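You operate a simulated robot arm through the tools that you are given. There is no shell and no other tool. Be economical: measure what you need, move in short steps, check, and stop when the job is done.

Carry out the task below with a simulated robot arm. There is one attempt and no reset: what you move stays moved.

TASK
Grind one measure of rough meal into the green tin.
Fine: with the hand mill; the tin ends in the shut mill drawer, the knob at rough; spill nothing, leave the other tins.

The check looks at the end state, three seconds after you hand in, the way a careful person would. Anything else that was tipped, shoved, dropped, spilled or broken makes it a failure.

THE ROBOT
A 7-joint arm with a fingered hand, fixed in place. Base frame: the origin is at the foot of the arm, x ahead of it, y to its left, z up. Units: mm, degrees, N and s.
With the tool pointing down near the work surface it reaches from about 340 to 760 mm from the base axis. Its first joint turns from -166.0 to 166.0 degrees. Payload 4 kg.
The tool frame sits at the grasp point between the pads (the TCP): z along the fingers, y along the line on which they close. The tips reach 26 mm beyond it. The gripper opens to 132 mm. The gripper's body begins 73 mm behind the TCP. The gripper is a hand of 4 fingers: y runs from the thumb to the fingers, the wrist lies at [0, 0, -239] in the tool frame.
Orientation is told as [roll, pitch, yaw] about the base's x, y, z axes, in that order, counted from this pose: with the fingers straight down and closing along the base's y, the tool's x points along the base's -x, its y along +y and its z along -z.

THE INTERFACE
- The arm moves only by the tool apply_moves. Its argument "deltas" is a list of rows, each a list of 2 entries, a list of its own where there are three numbers: the shift along the tool's x, y, z in units of 50 mm (1.0 is 50 mm), then the turn, a rotation vector about the tool's x, y, z in units of 4 degrees (1.0 is 4 degrees). In form: [[[tx, ty, tz], [wx, wy, wz]], ...]. A call has 1 to 10 rows; each row shifts and turns the commanded pose from where the row before left it, along the tool's axes as they then stand. A call with a number of a shift or a turn outside -1 to 1 is refused whole. Each row takes 0.2 s and may step no farther than 50 mm and 8.6 degrees from the row before; otherwise, the whole call is refused. Where a pose cannot be reached the arm comes as near as it can. A force on the tool above 60 N (or 10 N above the force at the start of the call, whichever is more), or a blocked arm, ends the call early, and 0.2 s more pass. In this call time passes only in rows, and 0.2 s behind the last. The reply holds the time, the measured pose of the TCP, the force on the tool along the base axes, the opening and the grip force, in the units named above and with some noise, with the torque about the TCP (base axes, N m) and any sound that the robot's microphone picked up, and new pictures: "show" is both (left out), scene, wrist or none.
- Cameras (640 x 400 px; columns grow to the right, rows downward): "scene" is fixed at [398.6, -500.7, 1600.2]; the picture's right is [0.99, 0.11, 0.00], its down [0.06, -0.50, -0.86] and it looks along [-0.10, 0.86, -0.51] (base axes); focal length 315 px, centre (320, 200). "wrist" rides on the gripper at [68, 2, -97] in the tool frame; the picture's right is [-0.03, 1.00, 0.00], its down [-0.82, -0.02, -0.58] and it looks along [-0.58, -0.01, 0.82] (tool axes); focal length 270 px, centre (320, 200).
- move_column(by): slides the trunk up (or, below 0, down) by that many mm; the arm rides with it, the base frame stays. It gives what a move gives, with no picture.
- set_fingers(finger1, finger2, finger3, thumb_bend): sets how far each is bent, from 0 (flat) to 1 (curled in); at 0.3 the hand is open as for a grip, at 0.7 the pads meet at the TCP. One left out holds its place. A second passes; each finger stops where it meets its share of the squeeze, and holds until it gets a number again. It is the only way to open and close the hand. It gives what a move gives, with no picture; readings hold the bend of each and the force on the fingers (four entries, about 0 where the hand has none), thumb and palm.
- probe_pixels(camera, pixels): for up to 12 pixels [column, row] of the newest picture of that camera ("zoom" is the newest enlarged one), the place [x, y, z] in the base frame of the surface seen there, good to about 2 mm. The clock stands still meanwhile.
- enlarge(camera, box): a new picture of the part [left, top, right, bottom] of that camera's present view, enlarged. The clock stands still meanwhile.
- job_done(): hands the job in; it is judged then, once.

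Go step by step. Measure first, check grasps and placings, and put right what went wrong. The budget is 80 turns and 200 pictures, counting those below and the enlarged ones. Unless the task says otherwise, let go and move clear before handing in, and close with one line.

The tools are called by a JSON object that holds its "method" and its "body". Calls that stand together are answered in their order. apply_moves: Moves the arm, as the interface text tells. Its arguments: {"type":"object","properties":{"deltas":{"type":"array"},"show":{"type":"string","enum":["both","scene","wrist","none"]}},"required":["deltas"]} The other tools are called the same way: move_column (by) slides the trunk up or down; set_fingers (finger1, finger2, finger3, thumb_bend) moves the fingers one by one; probe_pixels (camera, pixels) gives the place of the surface under pixels of a picture; enlarge (camera, box) takes an enlarged picture of a part of a camera's view; job_done () hands the job in.

At the start:

```text
time_s: 0.0
ee_pos: [323.1, 257.3, 1340.6]
ee_rot: [0.0, 0.0, 0.0]
contact_force: [0.0, -0.7, -0.5]
moment: [0.0, 0.0, -0.04]
finger_gap: 132.0
finger_force: 0.0
shape: jaw
bend: [0.3, 0.3, 0.3, 0.3]
finger forces: [0.0, 0.0, 0.1, 0.0, 0.1, 0.1]
trunk travel left (down, up): [-525.0, 65.0]
```

scene: 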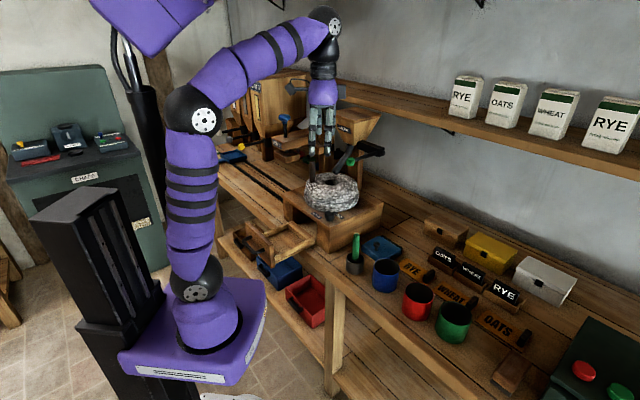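
wrist: 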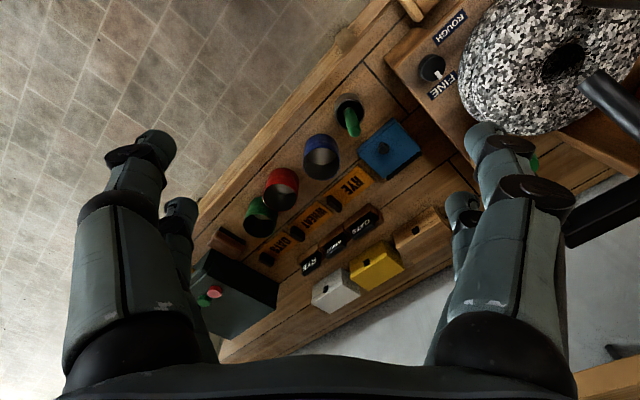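

The scene shows a hand mill around (330,200), tins at (385,275), (417,300), (452,320), and boxes to the right. I'll enlarge for details.

{"method": "enlarge", "body": {"camera": "scene", "box": [220, 90, 400, 270]}}

{"method": "enlarge", "body": {"camera": "scene", "box": [330, 210, 570, 360]}}

{"method": "enlarge", "body": {"camera": "wrist", "box": [180, 0, 640, 340]}}

```text
2.22 times, centred on (310, 180) of scene
```

zoom: 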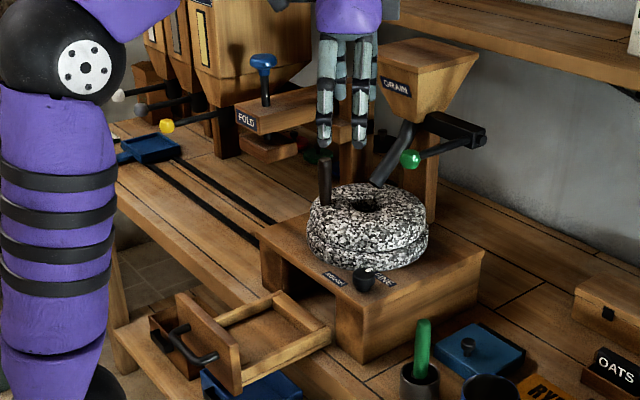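

```text
2.67 times, centred on (450, 285) of scene
```

zoom: 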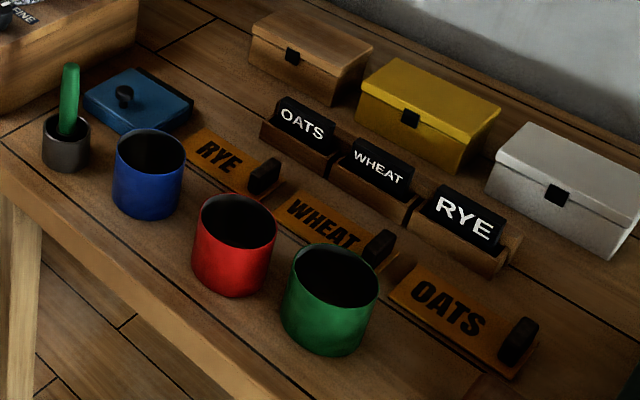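

```text
1.18 times, centred on (410, 170) of wrist
```

zoom: 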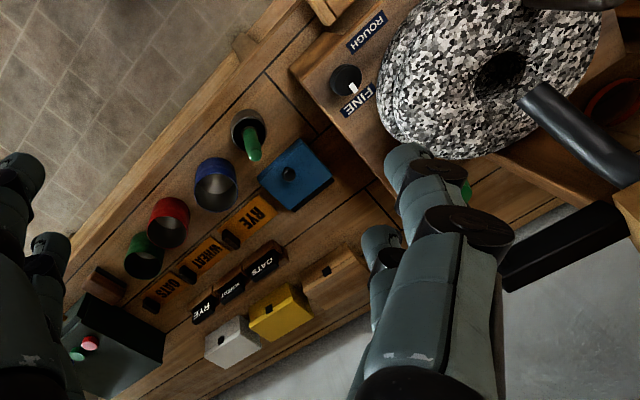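

The knob seems to point near FINE; the drawer is open; the hopper has a green-knobbed lever. I'll take a closer zoom and probe it.

{"method": "enlarge", "body": {"camera": "scene", "box": [300, 90, 396, 150]}}

{"method": "enlarge", "body": {"camera": "scene", "box": [225, 160, 385, 260]}}

{"method": "probe_pixels", "body": {"camera": "scene", "pixels": [[351, 162], [379, 150], [368, 149], [336, 104], [366, 117], [323, 176], [311, 140], [330, 182], [355, 190], [325, 213], [285, 205], [384, 205]]}}

```text
6.67 times, centred on (348, 120) of scene
```

zoom: 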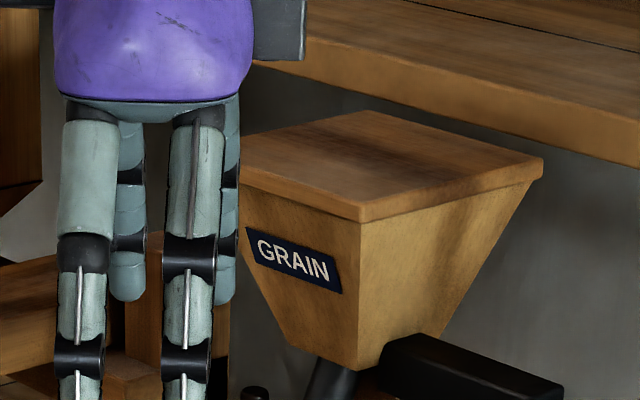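

```text
4.00 times, centred on (305, 210) of scene
```

zoom: 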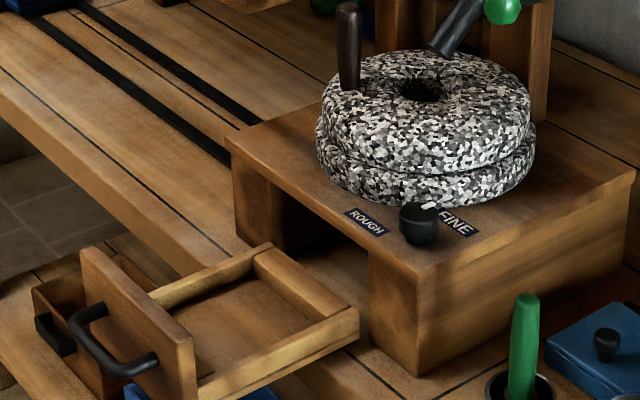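

```text
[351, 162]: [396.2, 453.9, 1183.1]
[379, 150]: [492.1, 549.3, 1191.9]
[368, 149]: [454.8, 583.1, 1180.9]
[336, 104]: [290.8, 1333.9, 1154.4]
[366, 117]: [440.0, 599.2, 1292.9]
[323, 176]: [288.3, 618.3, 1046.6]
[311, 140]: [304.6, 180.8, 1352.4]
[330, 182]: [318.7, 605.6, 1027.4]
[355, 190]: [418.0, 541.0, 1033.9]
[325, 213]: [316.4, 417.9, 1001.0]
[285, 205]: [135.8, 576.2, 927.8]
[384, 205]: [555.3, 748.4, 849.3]
```

The drawer is pulled out at zoom (220,320); I'll probe this zoom for drawer, knob, and stone geometry.

{"method": "probe_pixels", "body": {"camera": "zoom", "pixels": [[85, 250], [190, 350], [265, 245], [357, 312], [230, 325], [235, 300], [70, 320], [150, 362], [110, 340], [228, 140], [418, 275], [632, 175]]}}

{"method": "probe_pixels", "body": {"camera": "zoom", "pixels": [[345, 8], [350, 80], [417, 212], [427, 205], [365, 222], [460, 222], [412, 90], [325, 110], [527, 115], [420, 160], [450, 30], [501, 10]]}}

{"method": "enlarge", "body": {"camera": "scene", "box": [330, 230, 490, 350]}}

```text
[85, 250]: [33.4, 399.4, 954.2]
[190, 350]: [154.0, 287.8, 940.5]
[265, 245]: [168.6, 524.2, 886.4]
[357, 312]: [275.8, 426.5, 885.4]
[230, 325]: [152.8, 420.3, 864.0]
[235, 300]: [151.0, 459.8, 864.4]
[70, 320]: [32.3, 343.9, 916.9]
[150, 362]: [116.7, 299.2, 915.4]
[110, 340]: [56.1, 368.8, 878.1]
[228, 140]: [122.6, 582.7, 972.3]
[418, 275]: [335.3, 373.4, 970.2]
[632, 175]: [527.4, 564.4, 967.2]
```

```text
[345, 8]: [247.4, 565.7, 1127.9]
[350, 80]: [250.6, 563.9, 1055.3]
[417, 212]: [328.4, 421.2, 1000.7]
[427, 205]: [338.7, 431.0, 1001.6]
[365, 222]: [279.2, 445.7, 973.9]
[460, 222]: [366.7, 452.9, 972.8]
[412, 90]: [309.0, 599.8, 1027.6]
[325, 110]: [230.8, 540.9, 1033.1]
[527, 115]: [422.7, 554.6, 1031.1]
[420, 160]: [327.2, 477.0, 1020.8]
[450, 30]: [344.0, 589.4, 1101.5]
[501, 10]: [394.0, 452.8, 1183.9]
```

```text
3.33 times, centred on (410, 290) of scene
```

zoom: 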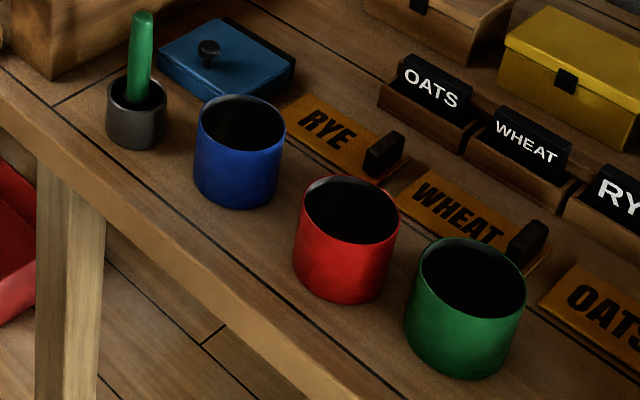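

The mill is turned about 45°, with the drawer sliding out along (-0.7,-0.7). Now probing the tins and bench, and looking closer at the drawer inside.

{"method": "probe_pixels", "body": {"camera": "zoom", "pixels": [[472, 238], [526, 282], [417, 268], [462, 318], [470, 378], [470, 270], [350, 175], [400, 215], [300, 210], [400, 360], [300, 330], [240, 97]]}}

{"method": "enlarge", "body": {"camera": "scene", "box": [230, 210, 326, 270]}}

{"method": "enlarge", "body": {"camera": "wrist", "box": [400, 0, 640, 150]}}

```text
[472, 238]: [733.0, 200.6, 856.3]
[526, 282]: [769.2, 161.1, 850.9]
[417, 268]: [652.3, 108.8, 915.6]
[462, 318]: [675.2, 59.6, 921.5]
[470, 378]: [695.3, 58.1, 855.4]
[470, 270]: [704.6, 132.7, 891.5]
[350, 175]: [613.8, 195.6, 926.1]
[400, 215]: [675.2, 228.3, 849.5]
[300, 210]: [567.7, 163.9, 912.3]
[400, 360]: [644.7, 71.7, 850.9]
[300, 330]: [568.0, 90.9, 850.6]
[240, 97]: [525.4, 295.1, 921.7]
```

```text
6.67 times, centred on (278, 240) of scene
```

zoom: 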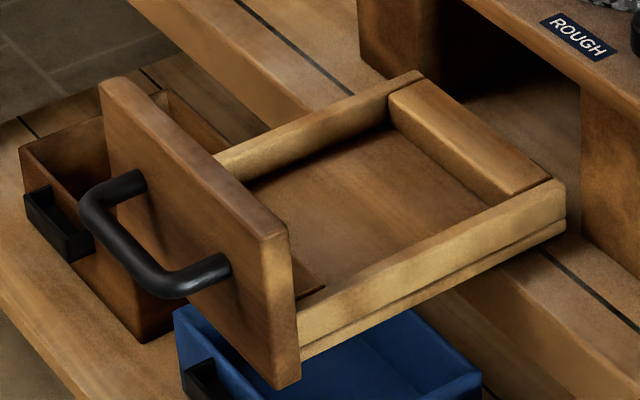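

```text
2.67 times, centred on (520, 75) of wrist
```

zoom: 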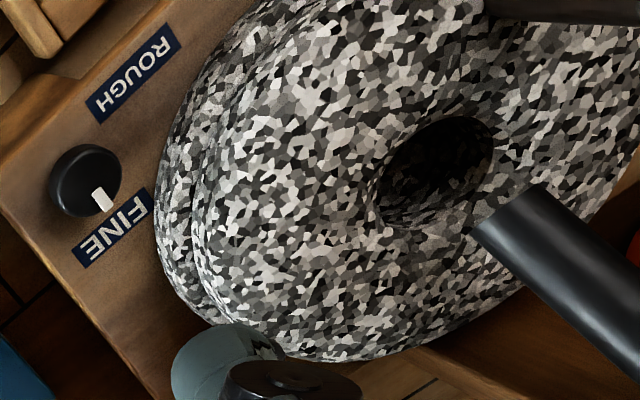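

The knob's white mark points at FINE, and the green tin is centred near (694,98), r≈42, z 850–922. I'll turn the hand 40° and move left to look at the mill with the wrist camera.

{"method": "apply_moves", "body": {"deltas": [[[0.13, 0.35, 0.0], [0, 0, -1]], [[0.13, 0.35, 0.0], [0, 0, -1]], [[0.13, 0.35, 0.0], [0, 0, -1]], [[0.13, 0.35, 0.0], [0, 0, -1]], [[0.13, 0.35, 0.0], [0, 0, -1]], [[0.13, 0.35, 0.0], [0, 0, -1]], [[0.13, 0.35, 0.0], [0, 0, -1]], [[0.13, 0.35, 0.0], [0, 0, -1]], [[0.13, 0.35, 0.0], [0, 0, -1]], [[0.13, 0.35, 0.0], [0, 0, -1]]]}}

```text
time_s: 2.2
ee_pos: [209.2, 400.3, 1337.5]
ee_rot: [-0.1, 0.0, 40.0]
contact_force: [-0.5, -0.2, 0.3]
moment: [0.0, -0.02, -0.01]
finger_gap: 131.6
finger_force: 0.0
shape: jaw
bend: [0.3, 0.3, 0.3, 0.3]
finger forces: [0.1, 0.0, 0.1, 0.1, 0.1, 0.0]
trunk travel left (down, up): [-525.0, 65.0]
```

scene: 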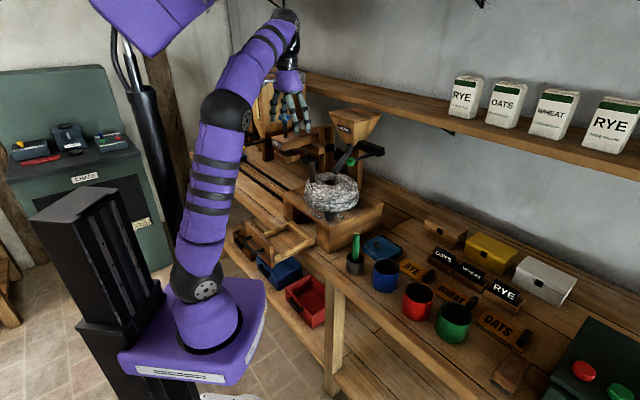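
wrist: 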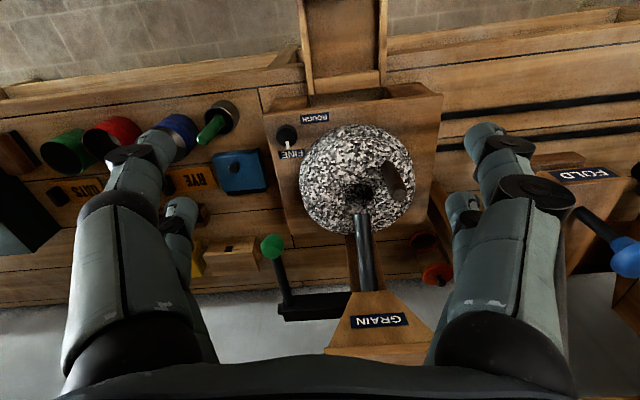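

The wrist view shows the mill from above: lever at (272,250), chute from hopper to the eye (362,240). I'll zoom on it.

{"method": "enlarge", "body": {"camera": "wrist", "box": [240, 80, 480, 230]}}

{"method": "enlarge", "body": {"camera": "wrist", "box": [240, 200, 480, 350]}}

{"method": "enlarge", "body": {"camera": "scene", "box": [230, 80, 400, 186]}}

{"method": "probe_pixels", "body": {"camera": "wrist", "pixels": [[272, 245], [283, 290], [300, 305], [362, 218], [367, 285], [398, 182], [390, 165], [357, 130], [413, 180], [300, 180], [430, 258], [432, 276]]}}

```text
2.67 times, centred on (360, 155) of wrist
```

zoom: 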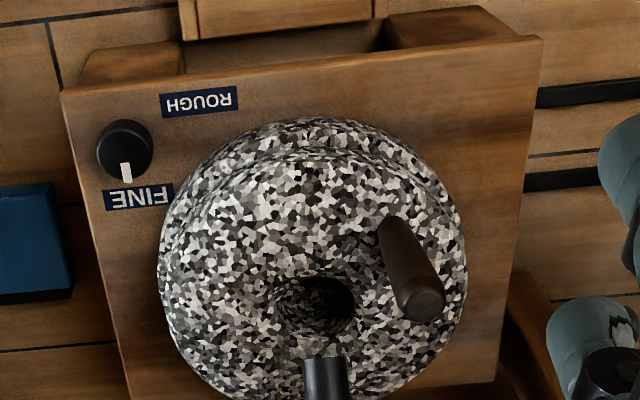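

```text
2.67 times, centred on (360, 275) of wrist
```

zoom: 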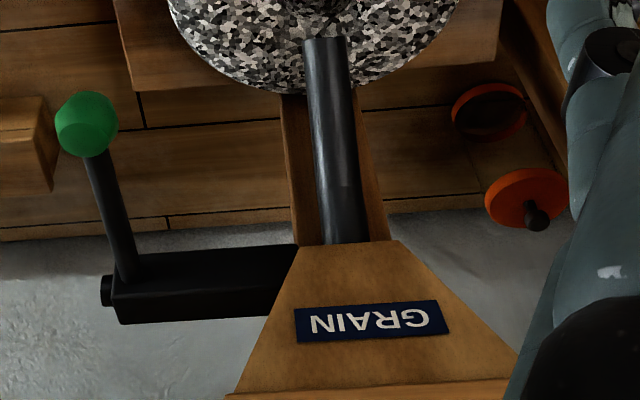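

```text
3.76 times, centred on (315, 133) of scene
```

zoom: 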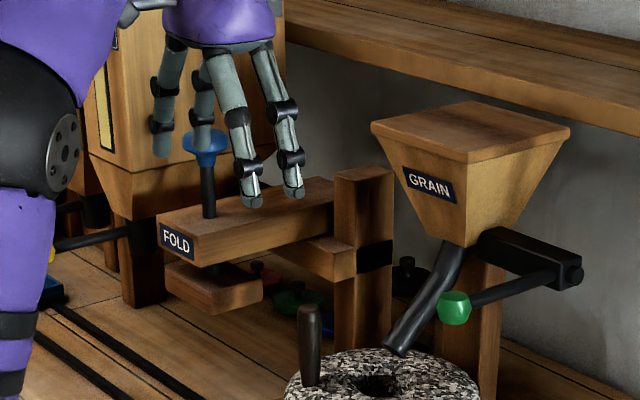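

```text
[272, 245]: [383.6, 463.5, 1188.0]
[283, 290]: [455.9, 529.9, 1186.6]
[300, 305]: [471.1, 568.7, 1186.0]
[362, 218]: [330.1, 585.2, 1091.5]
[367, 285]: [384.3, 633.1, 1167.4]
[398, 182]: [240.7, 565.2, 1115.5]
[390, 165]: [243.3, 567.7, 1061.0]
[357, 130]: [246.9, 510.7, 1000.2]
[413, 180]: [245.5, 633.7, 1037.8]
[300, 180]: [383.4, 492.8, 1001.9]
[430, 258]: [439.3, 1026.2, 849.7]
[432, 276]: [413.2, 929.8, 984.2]
```

The lever pivots at the box end (472,550,1187) and swings up/down with its knob at (388,458,1188); the handle post is at (244,567), its top at 1128. First I'll turn the setting knob at (328,420): rotating back and moving above it.

{"method": "apply_moves", "body": {"deltas": [[[-0.13, -0.02, 0.0], [0, 0, 1]], [[-0.13, -0.02, 0.0], [0, 0, 1]], [[-0.13, -0.02, 0.0], [0, 0, 1]], [[-0.13, -0.02, 0.0], [0, 0, 1]], [[-0.13, -0.02, 0.0], [0, 0, 1]], [[-0.13, -0.02, 0.0], [0, 0, 1]], [[-0.13, -0.02, 0.0], [0, 0, 1]], [[-0.13, -0.02, 0.0], [0, 0, 1]], [[-0.13, -0.02, 0.0], [0, 0, 1]], [[-0.13, -0.02, 0.0], [0, 0, 1]]], "show": "none"}}

{"method": "apply_moves", "body": {"deltas": [[[-0.13, 0, 0.1], [0, 0, 1]], [[-0.13, 0, 0.1], [0, 0, 1]], [[-0.13, 0, 0.1], [0, 0, 1]], [[-0.13, 0, 0.1], [0, 0, 1]], [[-0.13, 0, 0.1], [0, 0, 1]], [[-0.13, 0, 0.1], [0, 0, 1]], [[-0.13, 0, 0.1], [0, 0, 1]]], "show": "both"}}

```text
time_s: 4.4
ee_pos: [273.8, 413.4, 1339.5]
ee_rot: [0.1, 0.0, -0.1]
contact_force: [0.7, 0.6, -0.4]
moment: [0.01, 0.0, 0.01]
finger_gap: 131.8
finger_force: 0.1
shape: jaw
bend: [0.3, 0.3, 0.3, 0.3]
finger forces: [0.0, 0.0, 0.0, 0.0, 0.1, 0.1]
trunk travel left (down, up): [-525.0, 65.0]
```

```text
time_s: 6.0
ee_pos: [317.0, 406.5, 1303.4]
ee_rot: [0.1, 0.0, -28.0]
contact_force: [0.1, -0.1, -0.5]
moment: [-0.02, -0.04, 0.0]
finger_gap: 131.9
finger_force: 0.0
shape: jaw
bend: [0.3, 0.3, 0.3, 0.3]
finger forces: [0.0, 0.0, 0.0, 0.0, 0.0, 0.0]
trunk travel left (down, up): [-525.0, 65.0]
```

scene: 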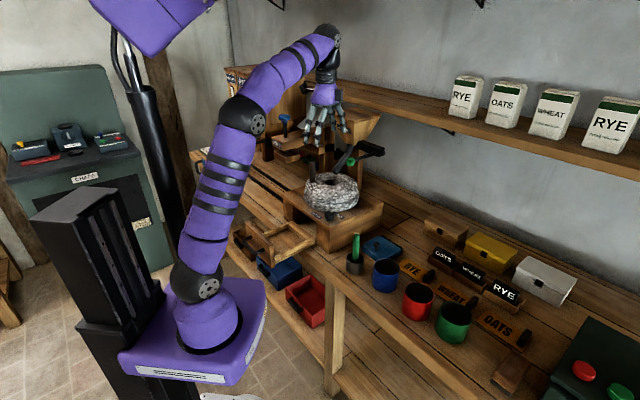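
wrist: 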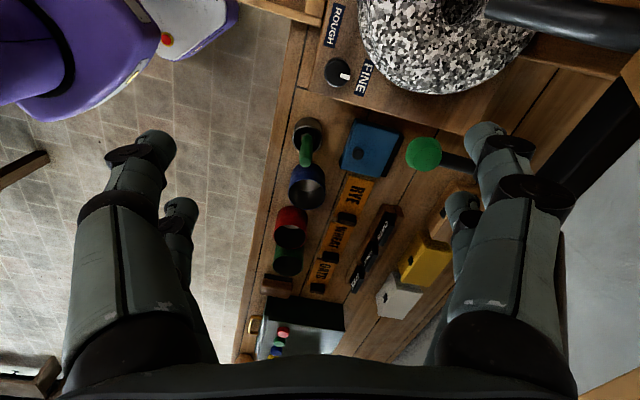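

With the wide hand the lever is close, so I'll use yaw 0 and a half-closed hand. First a precise knob probe.

{"method": "enlarge", "body": {"camera": "wrist", "box": [300, 40, 380, 90]}}

{"method": "set_fingers", "body": {"finger1": 0.55, "finger2": 0.55, "finger3": 0.55, "thumb_bend": 0.55}}

```text
8.00 times, centred on (340, 65) of wrist
```

zoom: 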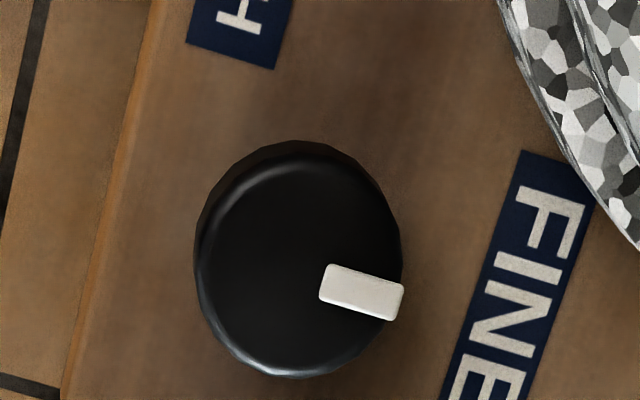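

```text
time_s: 7.0
ee_pos: [316.6, 406.5, 1304.9]
ee_rot: [0.0, 0.0, -28.0]
contact_force: [0.2, 0.2, 0.1]
moment: [0.02, 0.01, -0.02]
finger_gap: 49.8
finger_force: 0.0
shape: fingers
bend: [0.55, 0.55, 0.55, 0.55]
finger forces: [0.0, 0.1, 0.1, 0.0, 0.0, 0.0]
trunk travel left (down, up): [-525.0, 65.0]
```

{"method": "probe_pixels", "body": {"camera": "zoom", "pixels": [[298, 255], [205, 255], [385, 235], [295, 165], [290, 350], [395, 292], [325, 285], [230, 30]]}}

{"method": "apply_moves", "body": {"deltas": [[[-0.02, 0.03, 0.2], [0, 0, -1]], [[-0.02, 0.03, 0.2], [0, 0, -1]], [[-0.02, 0.03, 0.2], [0, 0, -1]], [[-0.02, 0.03, 0.2], [0, 0, -1]], [[-0.02, 0.03, 0.2], [0, 0, -1]], [[-0.02, 0.03, 0.2], [0, 0, -1]], [[-0.02, 0.03, 0], [0, 0, -1]]], "show": "wrist"}}

```text
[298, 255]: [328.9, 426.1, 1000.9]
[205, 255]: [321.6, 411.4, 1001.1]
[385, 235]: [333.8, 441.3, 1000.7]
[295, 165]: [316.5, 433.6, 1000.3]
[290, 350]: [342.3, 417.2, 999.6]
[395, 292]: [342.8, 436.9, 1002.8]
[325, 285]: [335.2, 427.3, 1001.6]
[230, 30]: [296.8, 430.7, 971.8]
```

```text
time_s: 8.6
ee_pos: [326.2, 415.6, 1244.8]
ee_rot: [0.0, 0.0, 0.0]
contact_force: [0.1, -0.5, 0.9]
moment: [0.04, -0.01, 0.0]
finger_gap: 49.7
finger_force: 0.0
shape: fingers
bend: [0.55, 0.55, 0.55, 0.55]
finger forces: [0.0, 0.1, 0.0, 0.0, 0.0, 0.0]
trunk travel left (down, up): [-525.0, 65.0]
```

wrist: 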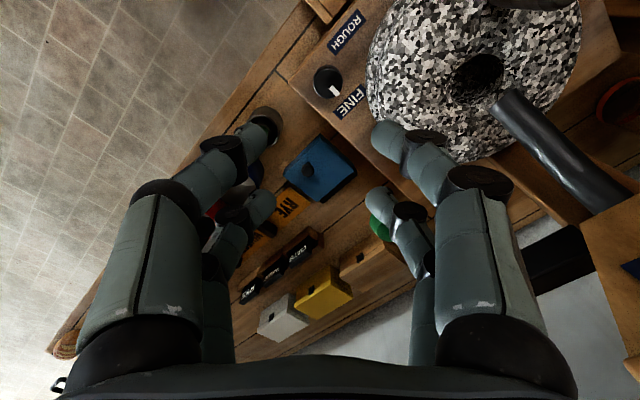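

Knob centre is (329,426), Ø≈33, marker heading ≈39°. To keep knuckles clear of the stone and body clear of the lever I'll go in with yaw 60 and a 12° backward lean.

{"method": "apply_moves", "body": {"deltas": [[[0, 0.1, -0.2], [0, 0, -1]], [[0, 0.05, 0], [0, 0, -1]], [[0, 0, 0], [0, 0, -1]], [[0, 0, 0], [0, 0, -1]], [[0, 0, 0], [0, 0, -1]], [[0, 0, 0], [0, 0, -1]], [[0, 0, 0], [0, 0, -1]], [[0, 0, 0], [0, 0, -1]], [[0, 0, 0], [0, 0, -1]], [[0, 0, 0], [0, 0, -1]]], "show": "none"}}

{"method": "apply_moves", "body": {"deltas": [[[0, 0, 0], [0, 0, -1]], [[0, 0, 0], [0, 0, -1]], [[0, 0, 0], [0, 0, -1]], [[0, 0, 0], [0, 0, -1]], [[0, 0, 0], [0, 0, -1]], [[0, 0, 0], [0.515, -0.857, 0]], [[0, 0, 0], [0.515, -0.857, 0]], [[0, 0, 0], [0.515, -0.857, 0]]], "show": "both"}}

```text
time_s: 10.8
ee_pos: [326.2, 422.9, 1254.7]
ee_rot: [0.1, 0.0, 40.1]
contact_force: [0.5, -0.2, 0.0]
moment: [-0.01, -0.02, 0.0]
finger_gap: 49.8
finger_force: 0.1
shape: fingers
bend: [0.55, 0.55, 0.55, 0.55]
finger forces: [0.0, 0.0, 0.0, 0.0, 0.0, 0.0]
trunk travel left (down, up): [-525.0, 65.0]
```

```text
time_s: 12.6
ee_pos: [326.4, 422.3, 1254.3]
ee_rot: [-6.2, -10.3, 60.5]
contact_force: [-0.3, -0.2, -0.1]
moment: [0.0, -0.02, -0.02]
finger_gap: 49.7
finger_force: 0.0
shape: fingers
bend: [0.55, 0.55, 0.55, 0.55]
finger forces: [0.0, 0.1, 0.0, 0.0, 0.0, 0.1]
trunk travel left (down, up): [-525.0, 65.0]
```

scene: 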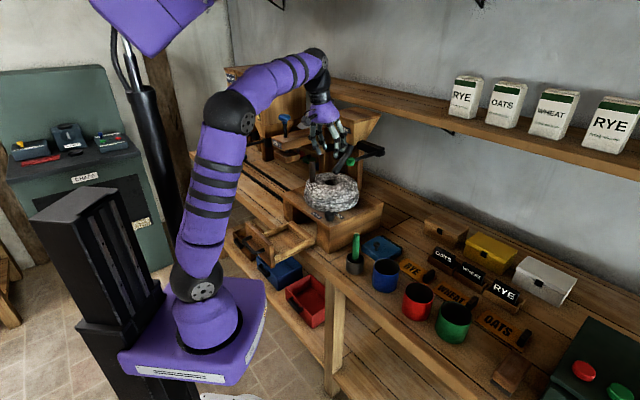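
wrist: 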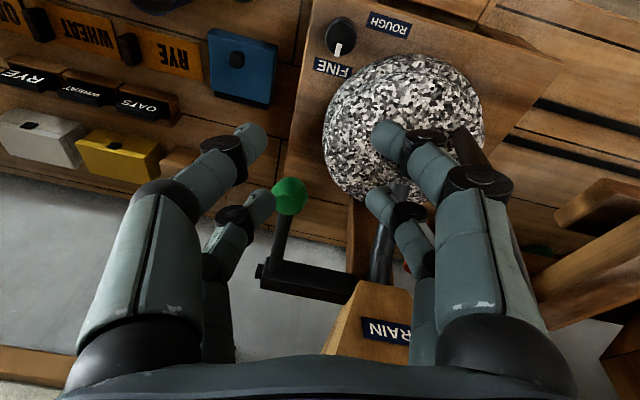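

Tilt is as planned. I shift back so the tool axis runs through the knob, then descend partway.

{"method": "apply_moves", "body": {"deltas": [[[0.4, 0.265, -0.1], [0, 0, 0]], [[0.4, 0.265, -0.1], [0, 0, 0]], [[0, 0, 0.75], [0, 0, 0]], [[0, 0, 0.75], [0, 0, 0]], [[0, 0, 0.75], [0, 0, 0]], [[0, 0, 0.75], [0, 0, 0]]], "show": "both"}}

```text
time_s: 14.0
ee_pos: [311.1, 414.4, 1105.1]
ee_rot: [-6.2, -10.3, 60.5]
contact_force: [0.7, 0.6, -0.2]
moment: [0.04, -0.01, 0.01]
finger_gap: 49.6
finger_force: 0.0
shape: fingers
bend: [0.55, 0.55, 0.55, 0.55]
finger forces: [0.0, 0.0, 0.1, 0.1, 0.0, 0.0]
trunk travel left (down, up): [-525.0, 65.0]
```

scene: 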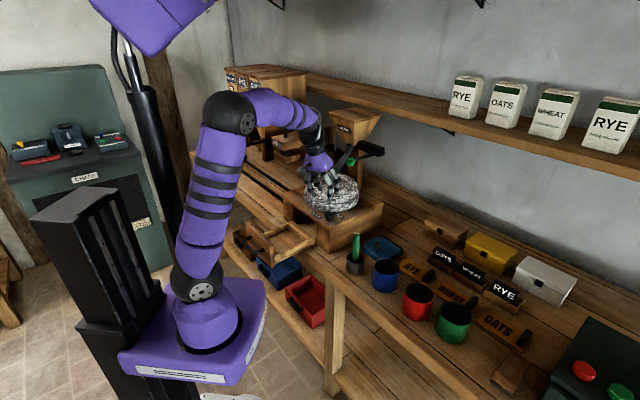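
wrist: 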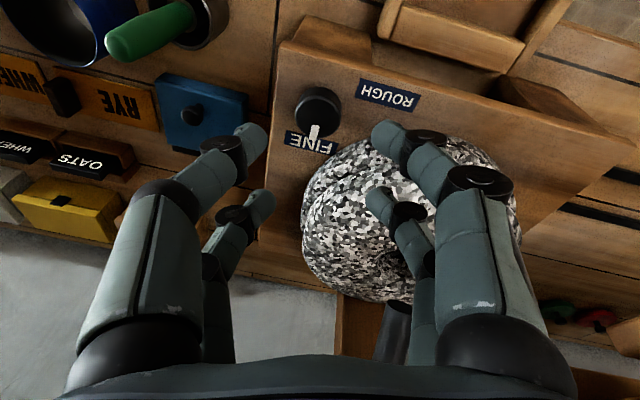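

Right-side fingers would be near the stone, so I'll turn 12° more and come down further.

{"method": "apply_moves", "body": {"deltas": [[[0, 0, 0.3], [0, 0, -1]], [[0, 0, 0.3], [0, 0, -1]], [[0, 0, 0.3], [0, 0, -1]], [[0, 0, 0.3], [0, 0, -1]]], "show": "wrist"}}

{"method": "enlarge", "body": {"camera": "scene", "box": [280, 130, 400, 230]}}

```text
time_s: 15.0
ee_pos: [320.8, 422.0, 1048.1]
ee_rot: [-8.8, -8.2, 76.7]
contact_force: [-0.2, -0.6, 0.7]
moment: [-0.02, 0.01, 0.0]
finger_gap: 49.7
finger_force: 0.1
shape: fingers
bend: [0.55, 0.55, 0.55, 0.55]
finger forces: [0.0, 0.0, 0.0, 0.0, 0.1, 0.0]
trunk travel left (down, up): [-525.0, 65.0]
```

wrist: 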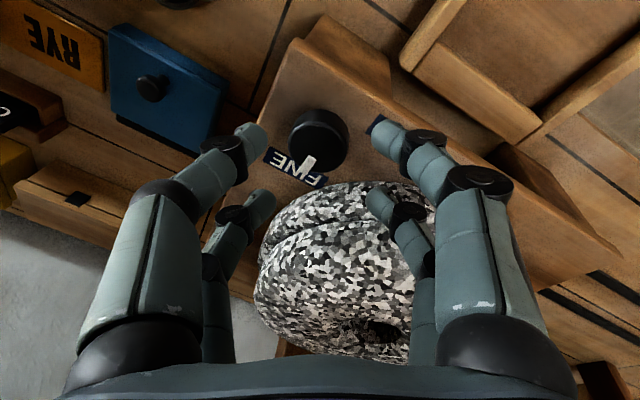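

```text
4.00 times, centred on (340, 180) of scene
```

zoom: 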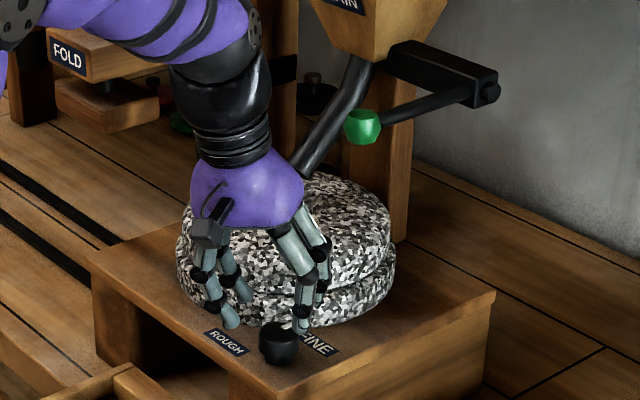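

The fingers straddle the knob; descending the last 46 mm along the tool axis.

{"method": "apply_moves", "body": {"deltas": [[[0, 0, 0.3], [0, 0, 0]], [[0, 0, 0.3], [0, 0, 0]], [[0, 0, 0.3], [0, 0, 0]]], "show": "wrist"}}

{"method": "enlarge", "body": {"camera": "scene", "box": [280, 140, 384, 230]}}

```text
time_s: 15.8
ee_pos: [326.4, 427.2, 1010.4]
ee_rot: [-8.9, -8.6, 76.6]
contact_force: [-7.9, -2.2, 28.7]
moment: [-0.47, 1.19, 0.02]
finger_gap: 47.8
finger_force: 15.1
shape: fingers
bend: [0.63, 0.55, 0.55, 0.55]
finger forces: [29.4, 0.1, 0.0, 0.0, 0.0, 0.1]
trunk travel left (down, up): [-525.0, 65.0]
```

wrist: 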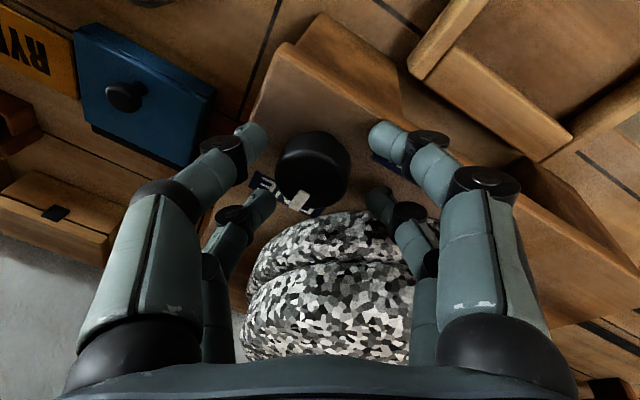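

```text
4.44 times, centred on (332, 185) of scene
```

zoom: 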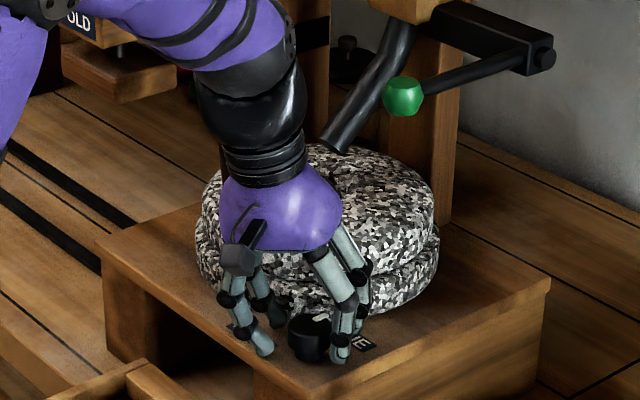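

Finger1 touches the housing top (29 N on it). I'll raise 7 mm and then close on the knob.

{"method": "apply_moves", "body": {"deltas": [[[0, 0, -0.14], [0, 0, 0]]], "show": "none"}}

{"method": "set_fingers", "body": {"finger1": 0.7, "finger2": 0.7, "finger3": 0.7, "thumb_bend": 0.7}}

{"method": "enlarge", "body": {"camera": "wrist", "box": [160, 50, 480, 250]}}

```text
time_s: 16.2
ee_pos: [326.7, 424.7, 1012.2]
ee_rot: [-8.8, -8.2, 76.6]
contact_force: [-0.5, 2.4, 6.4]
moment: [0.05, 0.19, -0.08]
finger_gap: 48.5
finger_force: 3.3
shape: fingers
bend: [0.57, 0.55, 0.55, 0.55]
finger forces: [6.2, 0.1, 0.0, 0.0, 0.1, 0.0]
trunk travel left (down, up): [-525.0, 65.0]
```

```text
time_s: 17.2
ee_pos: [327.2, 424.6, 1010.8]
ee_rot: [-8.8, -8.0, 76.6]
contact_force: [2.2, -6.5, -9.1]
moment: [-0.09, 0.03, 0.02]
finger_gap: 17.9
finger_force: 7.5
shape: fingers
bend: [0.65, 0.67, 0.66, 0.67]
finger forces: [5.2, 1.4, 2.3, 0.0, 6.0, 0.0]
trunk travel left (down, up): [-525.0, 65.0]
```

```text
2.00 times, centred on (320, 150) of wrist
```

zoom: 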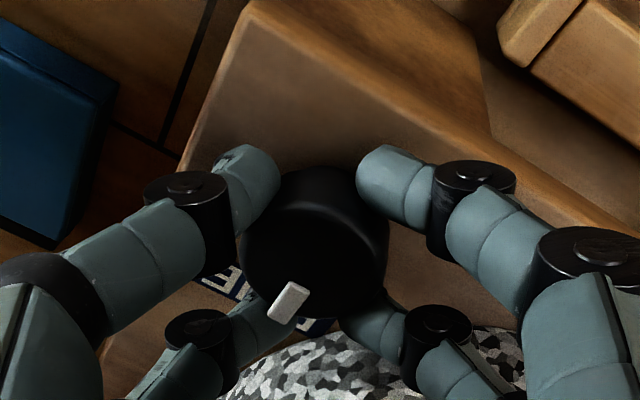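

All four digits cage the knob evenly. Now turning counter-clockwise (toward ROUGH) by 40°.

{"method": "apply_moves", "body": {"deltas": [[[0, 0, 0], [0, 0, -1]], [[0, 0, 0], [0, 0, -1]], [[0, 0, 0], [0, 0, -1]], [[0, 0, 0], [0, 0, -1]], [[0, 0, 0], [0, 0, -1]], [[0, 0, 0], [0, 0, -1]], [[0, 0, 0], [0, 0, -1]], [[0, 0, 0], [0, 0, -1]], [[0, 0, 0], [0, 0, -1]], [[0, 0, 0], [0, 0, -1]]], "show": "wrist"}}

```text
time_s: 19.4
ee_pos: [326.6, 424.9, 1013.1]
ee_rot: [-12.0, -0.7, 116.3]
contact_force: [-0.9, -3.0, -2.4]
moment: [0.05, 0.16, -0.03]
finger_gap: 17.9
finger_force: 7.8
shape: fingers
bend: [0.64, 0.69, 0.68, 0.67]
finger forces: [4.5, 4.3, 1.8, 0.1, 5.8, 0.1]
trunk travel left (down, up): [-525.0, 65.0]
```

wrist: 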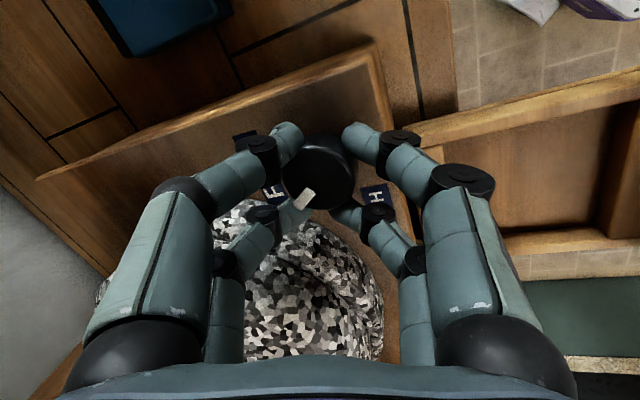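

The marker turned with the hand (~40°). To avoid the stone I'll open, rotate back, and re-grip for the rest.

{"method": "set_fingers", "body": {"finger1": 0.57, "finger2": 0.57, "finger3": 0.57, "thumb_bend": 0.57}}

{"method": "apply_moves", "body": {"deltas": [[[0, 0, -0.12], [0, 0, 1]], [[0, 0, 0], [0, 0, 1]], [[0, 0, 0], [0, 0, 1]], [[0, 0, 0], [0, 0, 1]], [[0, 0, 0], [0, 0, 1]], [[0, 0, 0], [0, 0, 1]], [[0, 0, 0], [0, 0, 1]], [[0, 0, 0], [0, 0, 1]], [[0, 0, 0], [0, 0, 1]], [[0, 0, 0], [0, 0, 1]]], "show": "none"}}

{"method": "apply_moves", "body": {"deltas": [[[0, 0, 0], [0, 0, 1]], [[0, 0, 0.1], [0, 0, 1]]], "show": "wrist"}}

```text
time_s: 20.4
ee_pos: [328.6, 424.1, 1010.8]
ee_rot: [-12.1, -0.8, 116.1]
contact_force: [-0.6, 0.9, 0.7]
moment: [0.0, -0.01, -0.04]
finger_gap: 45.1
finger_force: 0.2
shape: fingers
bend: [0.56, 0.56, 0.56, 0.56]
finger forces: [0.1, 0.0, 0.0, 0.0, 0.0, 0.0]
trunk travel left (down, up): [-525.0, 65.0]
```

```text
time_s: 22.6
ee_pos: [326.7, 423.6, 1018.6]
ee_rot: [-8.7, -8.1, 76.4]
contact_force: [0.2, -0.7, -0.1]
moment: [-0.01, -0.01, 0.02]
finger_gap: 45.1
finger_force: 0.0
shape: fingers
bend: [0.56, 0.56, 0.56, 0.56]
finger forces: [0.1, 0.0, 0.1, 0.0, 0.0, 0.1]
trunk travel left (down, up): [-525.0, 65.0]
```

```text
time_s: 23.2
ee_pos: [326.8, 424.9, 1013.8]
ee_rot: [-7.5, -9.4, 68.4]
contact_force: [-0.7, 0.2, 0.4]
moment: [-0.03, -0.01, 0.04]
finger_gap: 45.1
finger_force: 0.1
shape: fingers
bend: [0.56, 0.56, 0.56, 0.56]
finger forces: [0.0, 0.1, 0.0, 0.0, 0.0, 0.0]
trunk travel left (down, up): [-525.0, 65.0]
```

wrist: 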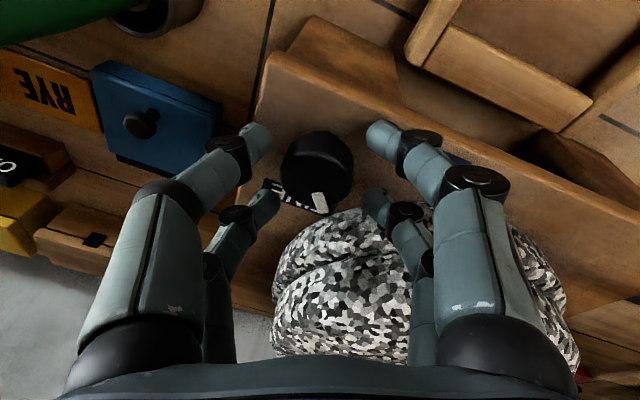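

Marker is now at heading ≈73°. Gripping again and turning on.

{"method": "set_fingers", "body": {"finger1": 0.7, "finger2": 0.7, "finger3": 0.7, "thumb_bend": 0.7}}

{"method": "apply_moves", "body": {"deltas": [[[0, 0, 0], [0, 0, -1]], [[0, 0, 0], [0, 0, -1]], [[0, 0, 0], [0, 0, -1]], [[0, 0, 0], [0, 0, -1]], [[0, 0, 0], [0, 0, -1]], [[0, 0, 0], [0, 0, -1]], [[0, 0, 0], [0, 0, -1]], [[0, 0, 0], [0, 0, -1]], [[0, 0, 0], [0, 0, -1]], [[0, 0, 0], [0, 0, -1]]], "show": "none"}}

{"method": "apply_moves", "body": {"deltas": [[[0, 0, 0], [0, 0, -1]], [[0, 0, 0], [0, 0, -1]], [[0, 0, 0], [0, 0, -1]]], "show": "wrist"}}

{"method": "set_fingers", "body": {"finger1": 0.57, "finger2": 0.57, "finger3": 0.57, "thumb_bend": 0.57}}

{"method": "enlarge", "body": {"camera": "wrist", "box": [240, 100, 400, 240]}}

```text
time_s: 24.2
ee_pos: [328.0, 424.7, 1012.6]
ee_rot: [-7.6, -9.3, 68.7]
contact_force: [2.4, -2.3, -2.1]
moment: [-0.04, 0.0, 0.01]
finger_gap: 17.7
finger_force: 6.4
shape: fingers
bend: [0.65, 0.67, 0.66, 0.67]
finger forces: [3.6, 1.6, 2.3, 0.1, 5.5, 0.0]
trunk travel left (down, up): [-525.0, 65.0]
```

```text
time_s: 26.4
ee_pos: [327.8, 426.5, 1012.4]
ee_rot: [-11.8, -2.3, 108.3]
contact_force: [0.1, -3.6, -2.6]
moment: [0.03, 0.13, -0.01]
finger_gap: 17.9
finger_force: 7.3
shape: fingers
bend: [0.64, 0.68, 0.68, 0.67]
finger forces: [4.9, 3.0, 1.6, 0.0, 5.4, 0.0]
trunk travel left (down, up): [-525.0, 65.0]
```

```text
time_s: 27.2
ee_pos: [326.8, 425.8, 1012.8]
ee_rot: [-12.1, 0.2, 120.0]
contact_force: [-0.7, -2.0, -2.3]
moment: [0.04, 0.18, 0.0]
finger_gap: 17.9
finger_force: 7.9
shape: fingers
bend: [0.64, 0.69, 0.68, 0.67]
finger forces: [4.6, 4.3, 1.8, 0.0, 5.1, 0.0]
trunk travel left (down, up): [-525.0, 65.0]
```

wrist: 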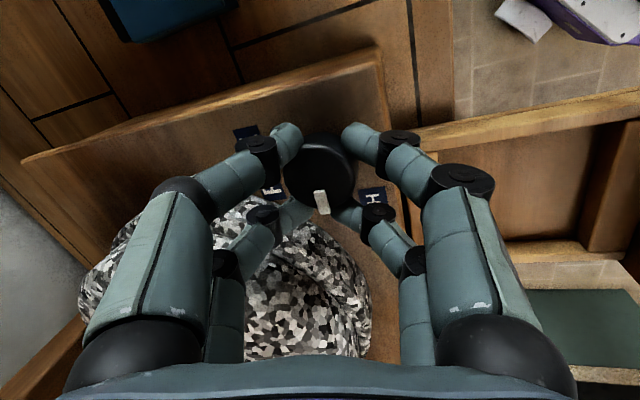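

```text
time_s: 28.2
ee_pos: [327.4, 425.8, 1012.5]
ee_rot: [-12.0, 0.2, 120.1]
contact_force: [-0.3, -0.6, -0.2]
moment: [0.04, 0.02, -0.02]
finger_gap: 45.2
finger_force: 0.0
shape: fingers
bend: [0.56, 0.56, 0.56, 0.56]
finger forces: [0.1, 0.1, 0.0, 0.1, 0.0, 0.1]
trunk travel left (down, up): [-525.0, 65.0]
```

```text
2.86 times, centred on (320, 170) of wrist
```

zoom: 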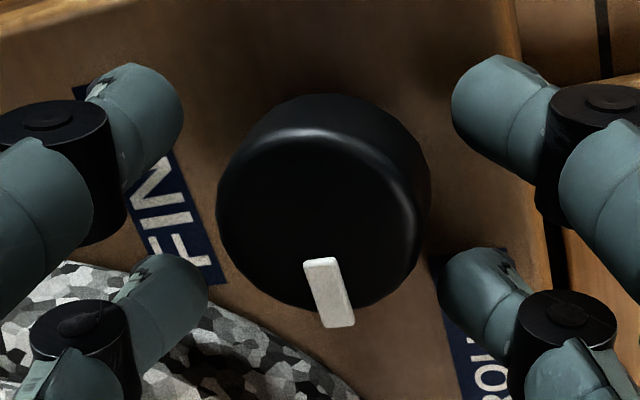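

Marker is now at heading ≈127°; the ROUGH label lies at heading ≈158°. One more re-grip and ~32°.

{"method": "apply_moves", "body": {"deltas": [[[0, 0, -0.1], [0, 0, 1]], [[0, 0, 0], [0, 0, 1]], [[0, 0, 0], [0, 0, 1]], [[0, 0, 0], [0, 0, 1]], [[0, 0, 0], [0, 0, 1]], [[0, 0, 0], [0, 0, 1]], [[0, 0, 0], [0, 0, 1]], [[0, 0, 0], [0, 0, 1]], [[0, 0, 0], [0, 0, 1]], [[0, 0, 0.1], [0, 0, 1]]], "show": "none"}}

{"method": "set_fingers", "body": {"finger1": 0.7, "finger2": 0.7, "finger3": 0.7, "thumb_bend": 0.7}}

{"method": "apply_moves", "body": {"deltas": [[[0, 0, 0], [0, 0, -1]], [[0, 0, 0], [0, 0, -1]], [[0, 0, 0], [0, 0, -1]], [[0, 0, 0], [0, 0, -1]], [[0, 0, 0], [0, 0, -1]], [[0, 0, 0], [0, 0, -1]], [[0, 0, 0], [0, 0, -1]], [[0, 0, 0], [0, 0, -1]]], "show": "none"}}

{"method": "set_fingers", "body": {"finger1": 0.57, "finger2": 0.57, "finger3": 0.57, "thumb_bend": 0.57}}

{"method": "enlarge", "body": {"camera": "wrist", "box": [220, 80, 420, 240]}}

```text
time_s: 30.4
ee_pos: [327.5, 424.9, 1013.1]
ee_rot: [-9.3, -7.6, 80.4]
contact_force: [-0.5, -0.3, 0.3]
moment: [0.01, -0.02, 0.04]
finger_gap: 45.0
finger_force: 0.0
shape: fingers
bend: [0.56, 0.56, 0.56, 0.56]
finger forces: [0.0, 0.0, 0.0, 0.0, 0.1, 0.0]
trunk travel left (down, up): [-525.0, 65.0]
```

```text
time_s: 31.4
ee_pos: [327.7, 425.5, 1013.5]
ee_rot: [-9.4, -7.5, 80.6]
contact_force: [2.7, -1.1, -2.8]
moment: [-0.04, -0.03, 0.01]
finger_gap: 19.3
finger_force: 6.0
shape: fingers
bend: [0.64, 0.68, 0.67, 0.67]
finger forces: [3.9, 1.3, 1.8, 0.1, 5.8, 0.1]
trunk travel left (down, up): [-525.0, 65.0]
```

```text
time_s: 33.2
ee_pos: [327.1, 425.4, 1012.7]
ee_rot: [-11.8, -1.5, 112.2]
contact_force: [-2.4, 6.3, -10.1]
moment: [0.3, 0.27, -0.45]
finger_gap: 14.5
finger_force: 23.6
shape: fingers
bend: [0.65, 0.69, 0.68, 0.69]
finger forces: [5.1, 24.3, 1.1, 0.0, 17.4, 0.0]
trunk travel left (down, up): [-525.0, 65.0]
```

```text
time_s: 34.2
ee_pos: [327.3, 425.4, 1014.6]
ee_rot: [-11.9, -1.5, 112.2]
contact_force: [0.1, -0.4, 0.1]
moment: [0.02, -0.02, 0.01]
finger_gap: 44.9
finger_force: 0.0
shape: fingers
bend: [0.56, 0.56, 0.56, 0.56]
finger forces: [0.0, 0.1, 0.0, 0.0, 0.0, 0.0]
trunk travel left (down, up): [-525.0, 65.0]
```

```text
2.50 times, centred on (320, 160) of wrist
```

zoom: 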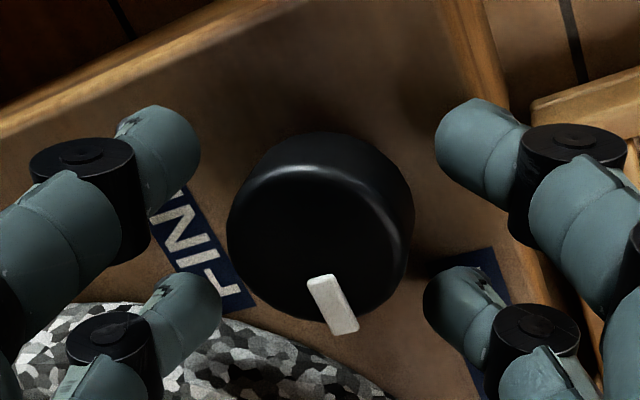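

A hard stop was met (moment −0.45), the marker now pointing toward ROUGH. I withdraw along the tool axis and check from above.

{"method": "apply_moves", "body": {"deltas": [[[0, 0, -0.8], [0, 0, 0]], [[0, 0, -0.8], [0, 0, 0]], [[0, 0, -0.8], [0, 0, 0]], [[0, 0, -0.8], [0, 0, 0]], [[0, 0, -0.8], [0, 0, 0]], [[0, 0, -0.8], [0, 0, 0]], [[0, 0, 0], [0, 0, 1]], [[0, 0, 0], [0, 0, 1]], [[0, 0, 0], [0, 0, 1]], [[0, 0, 0], [0, 0, 1]]], "show": "wrist"}}

{"method": "enlarge", "body": {"camera": "scene", "box": [296, 190, 376, 240]}}

{"method": "probe_pixels", "body": {"camera": "zoom", "pixels": [[235, 170], [180, 130], [265, 135], [195, 145], [230, 140]]}}

```text
time_s: 36.4
ee_pos: [282.4, 401.6, 1247.5]
ee_rot: [-11.1, -4.7, 96.4]
contact_force: [0.2, 0.5, 0.2]
moment: [-0.04, 0.01, 0.0]
finger_gap: 45.1
finger_force: 0.0
shape: fingers
bend: [0.56, 0.56, 0.56, 0.56]
finger forces: [0.1, 0.1, 0.1, 0.0, 0.0, 0.0]
trunk travel left (down, up): [-525.0, 65.0]
```

wrist: 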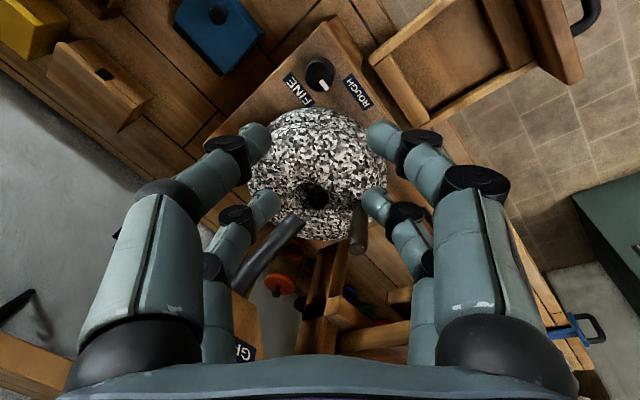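

```text
8.00 times, centred on (336, 215) of scene
```

zoom: 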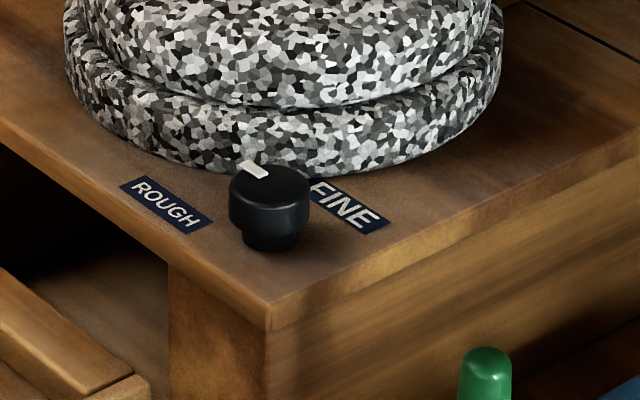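

```text
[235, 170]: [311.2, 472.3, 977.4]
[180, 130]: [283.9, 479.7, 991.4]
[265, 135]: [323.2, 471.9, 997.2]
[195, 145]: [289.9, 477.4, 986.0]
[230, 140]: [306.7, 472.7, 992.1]
```

I'll measure the marker's heading now.

{"method": "probe_pixels", "body": {"camera": "zoom", "pixels": [[247, 166], [262, 175], [272, 186]]}}

{"method": "enlarge", "body": {"camera": "wrist", "box": [280, 50, 376, 110]}}

{"method": "probe_pixels", "body": {"camera": "zoom", "pixels": [[265, 165], [285, 215], [300, 250], [110, 265], [520, 290]]}}

```text
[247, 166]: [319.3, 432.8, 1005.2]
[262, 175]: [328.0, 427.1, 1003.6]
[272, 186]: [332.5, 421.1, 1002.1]
```

```text
6.67 times, centred on (328, 80) of wrist
```

zoom: 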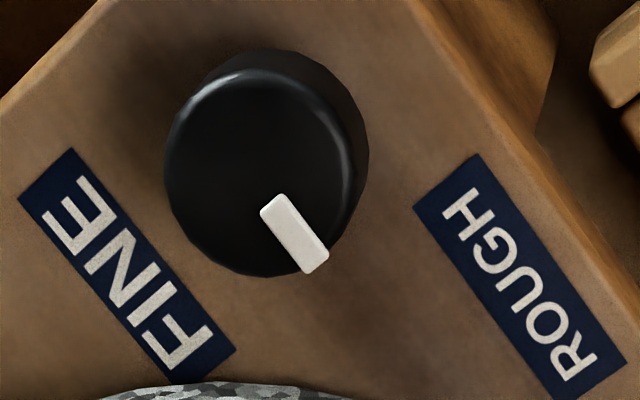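

```text
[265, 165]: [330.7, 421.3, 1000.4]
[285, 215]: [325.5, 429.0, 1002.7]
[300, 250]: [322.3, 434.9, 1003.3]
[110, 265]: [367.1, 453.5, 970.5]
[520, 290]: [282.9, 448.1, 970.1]
```

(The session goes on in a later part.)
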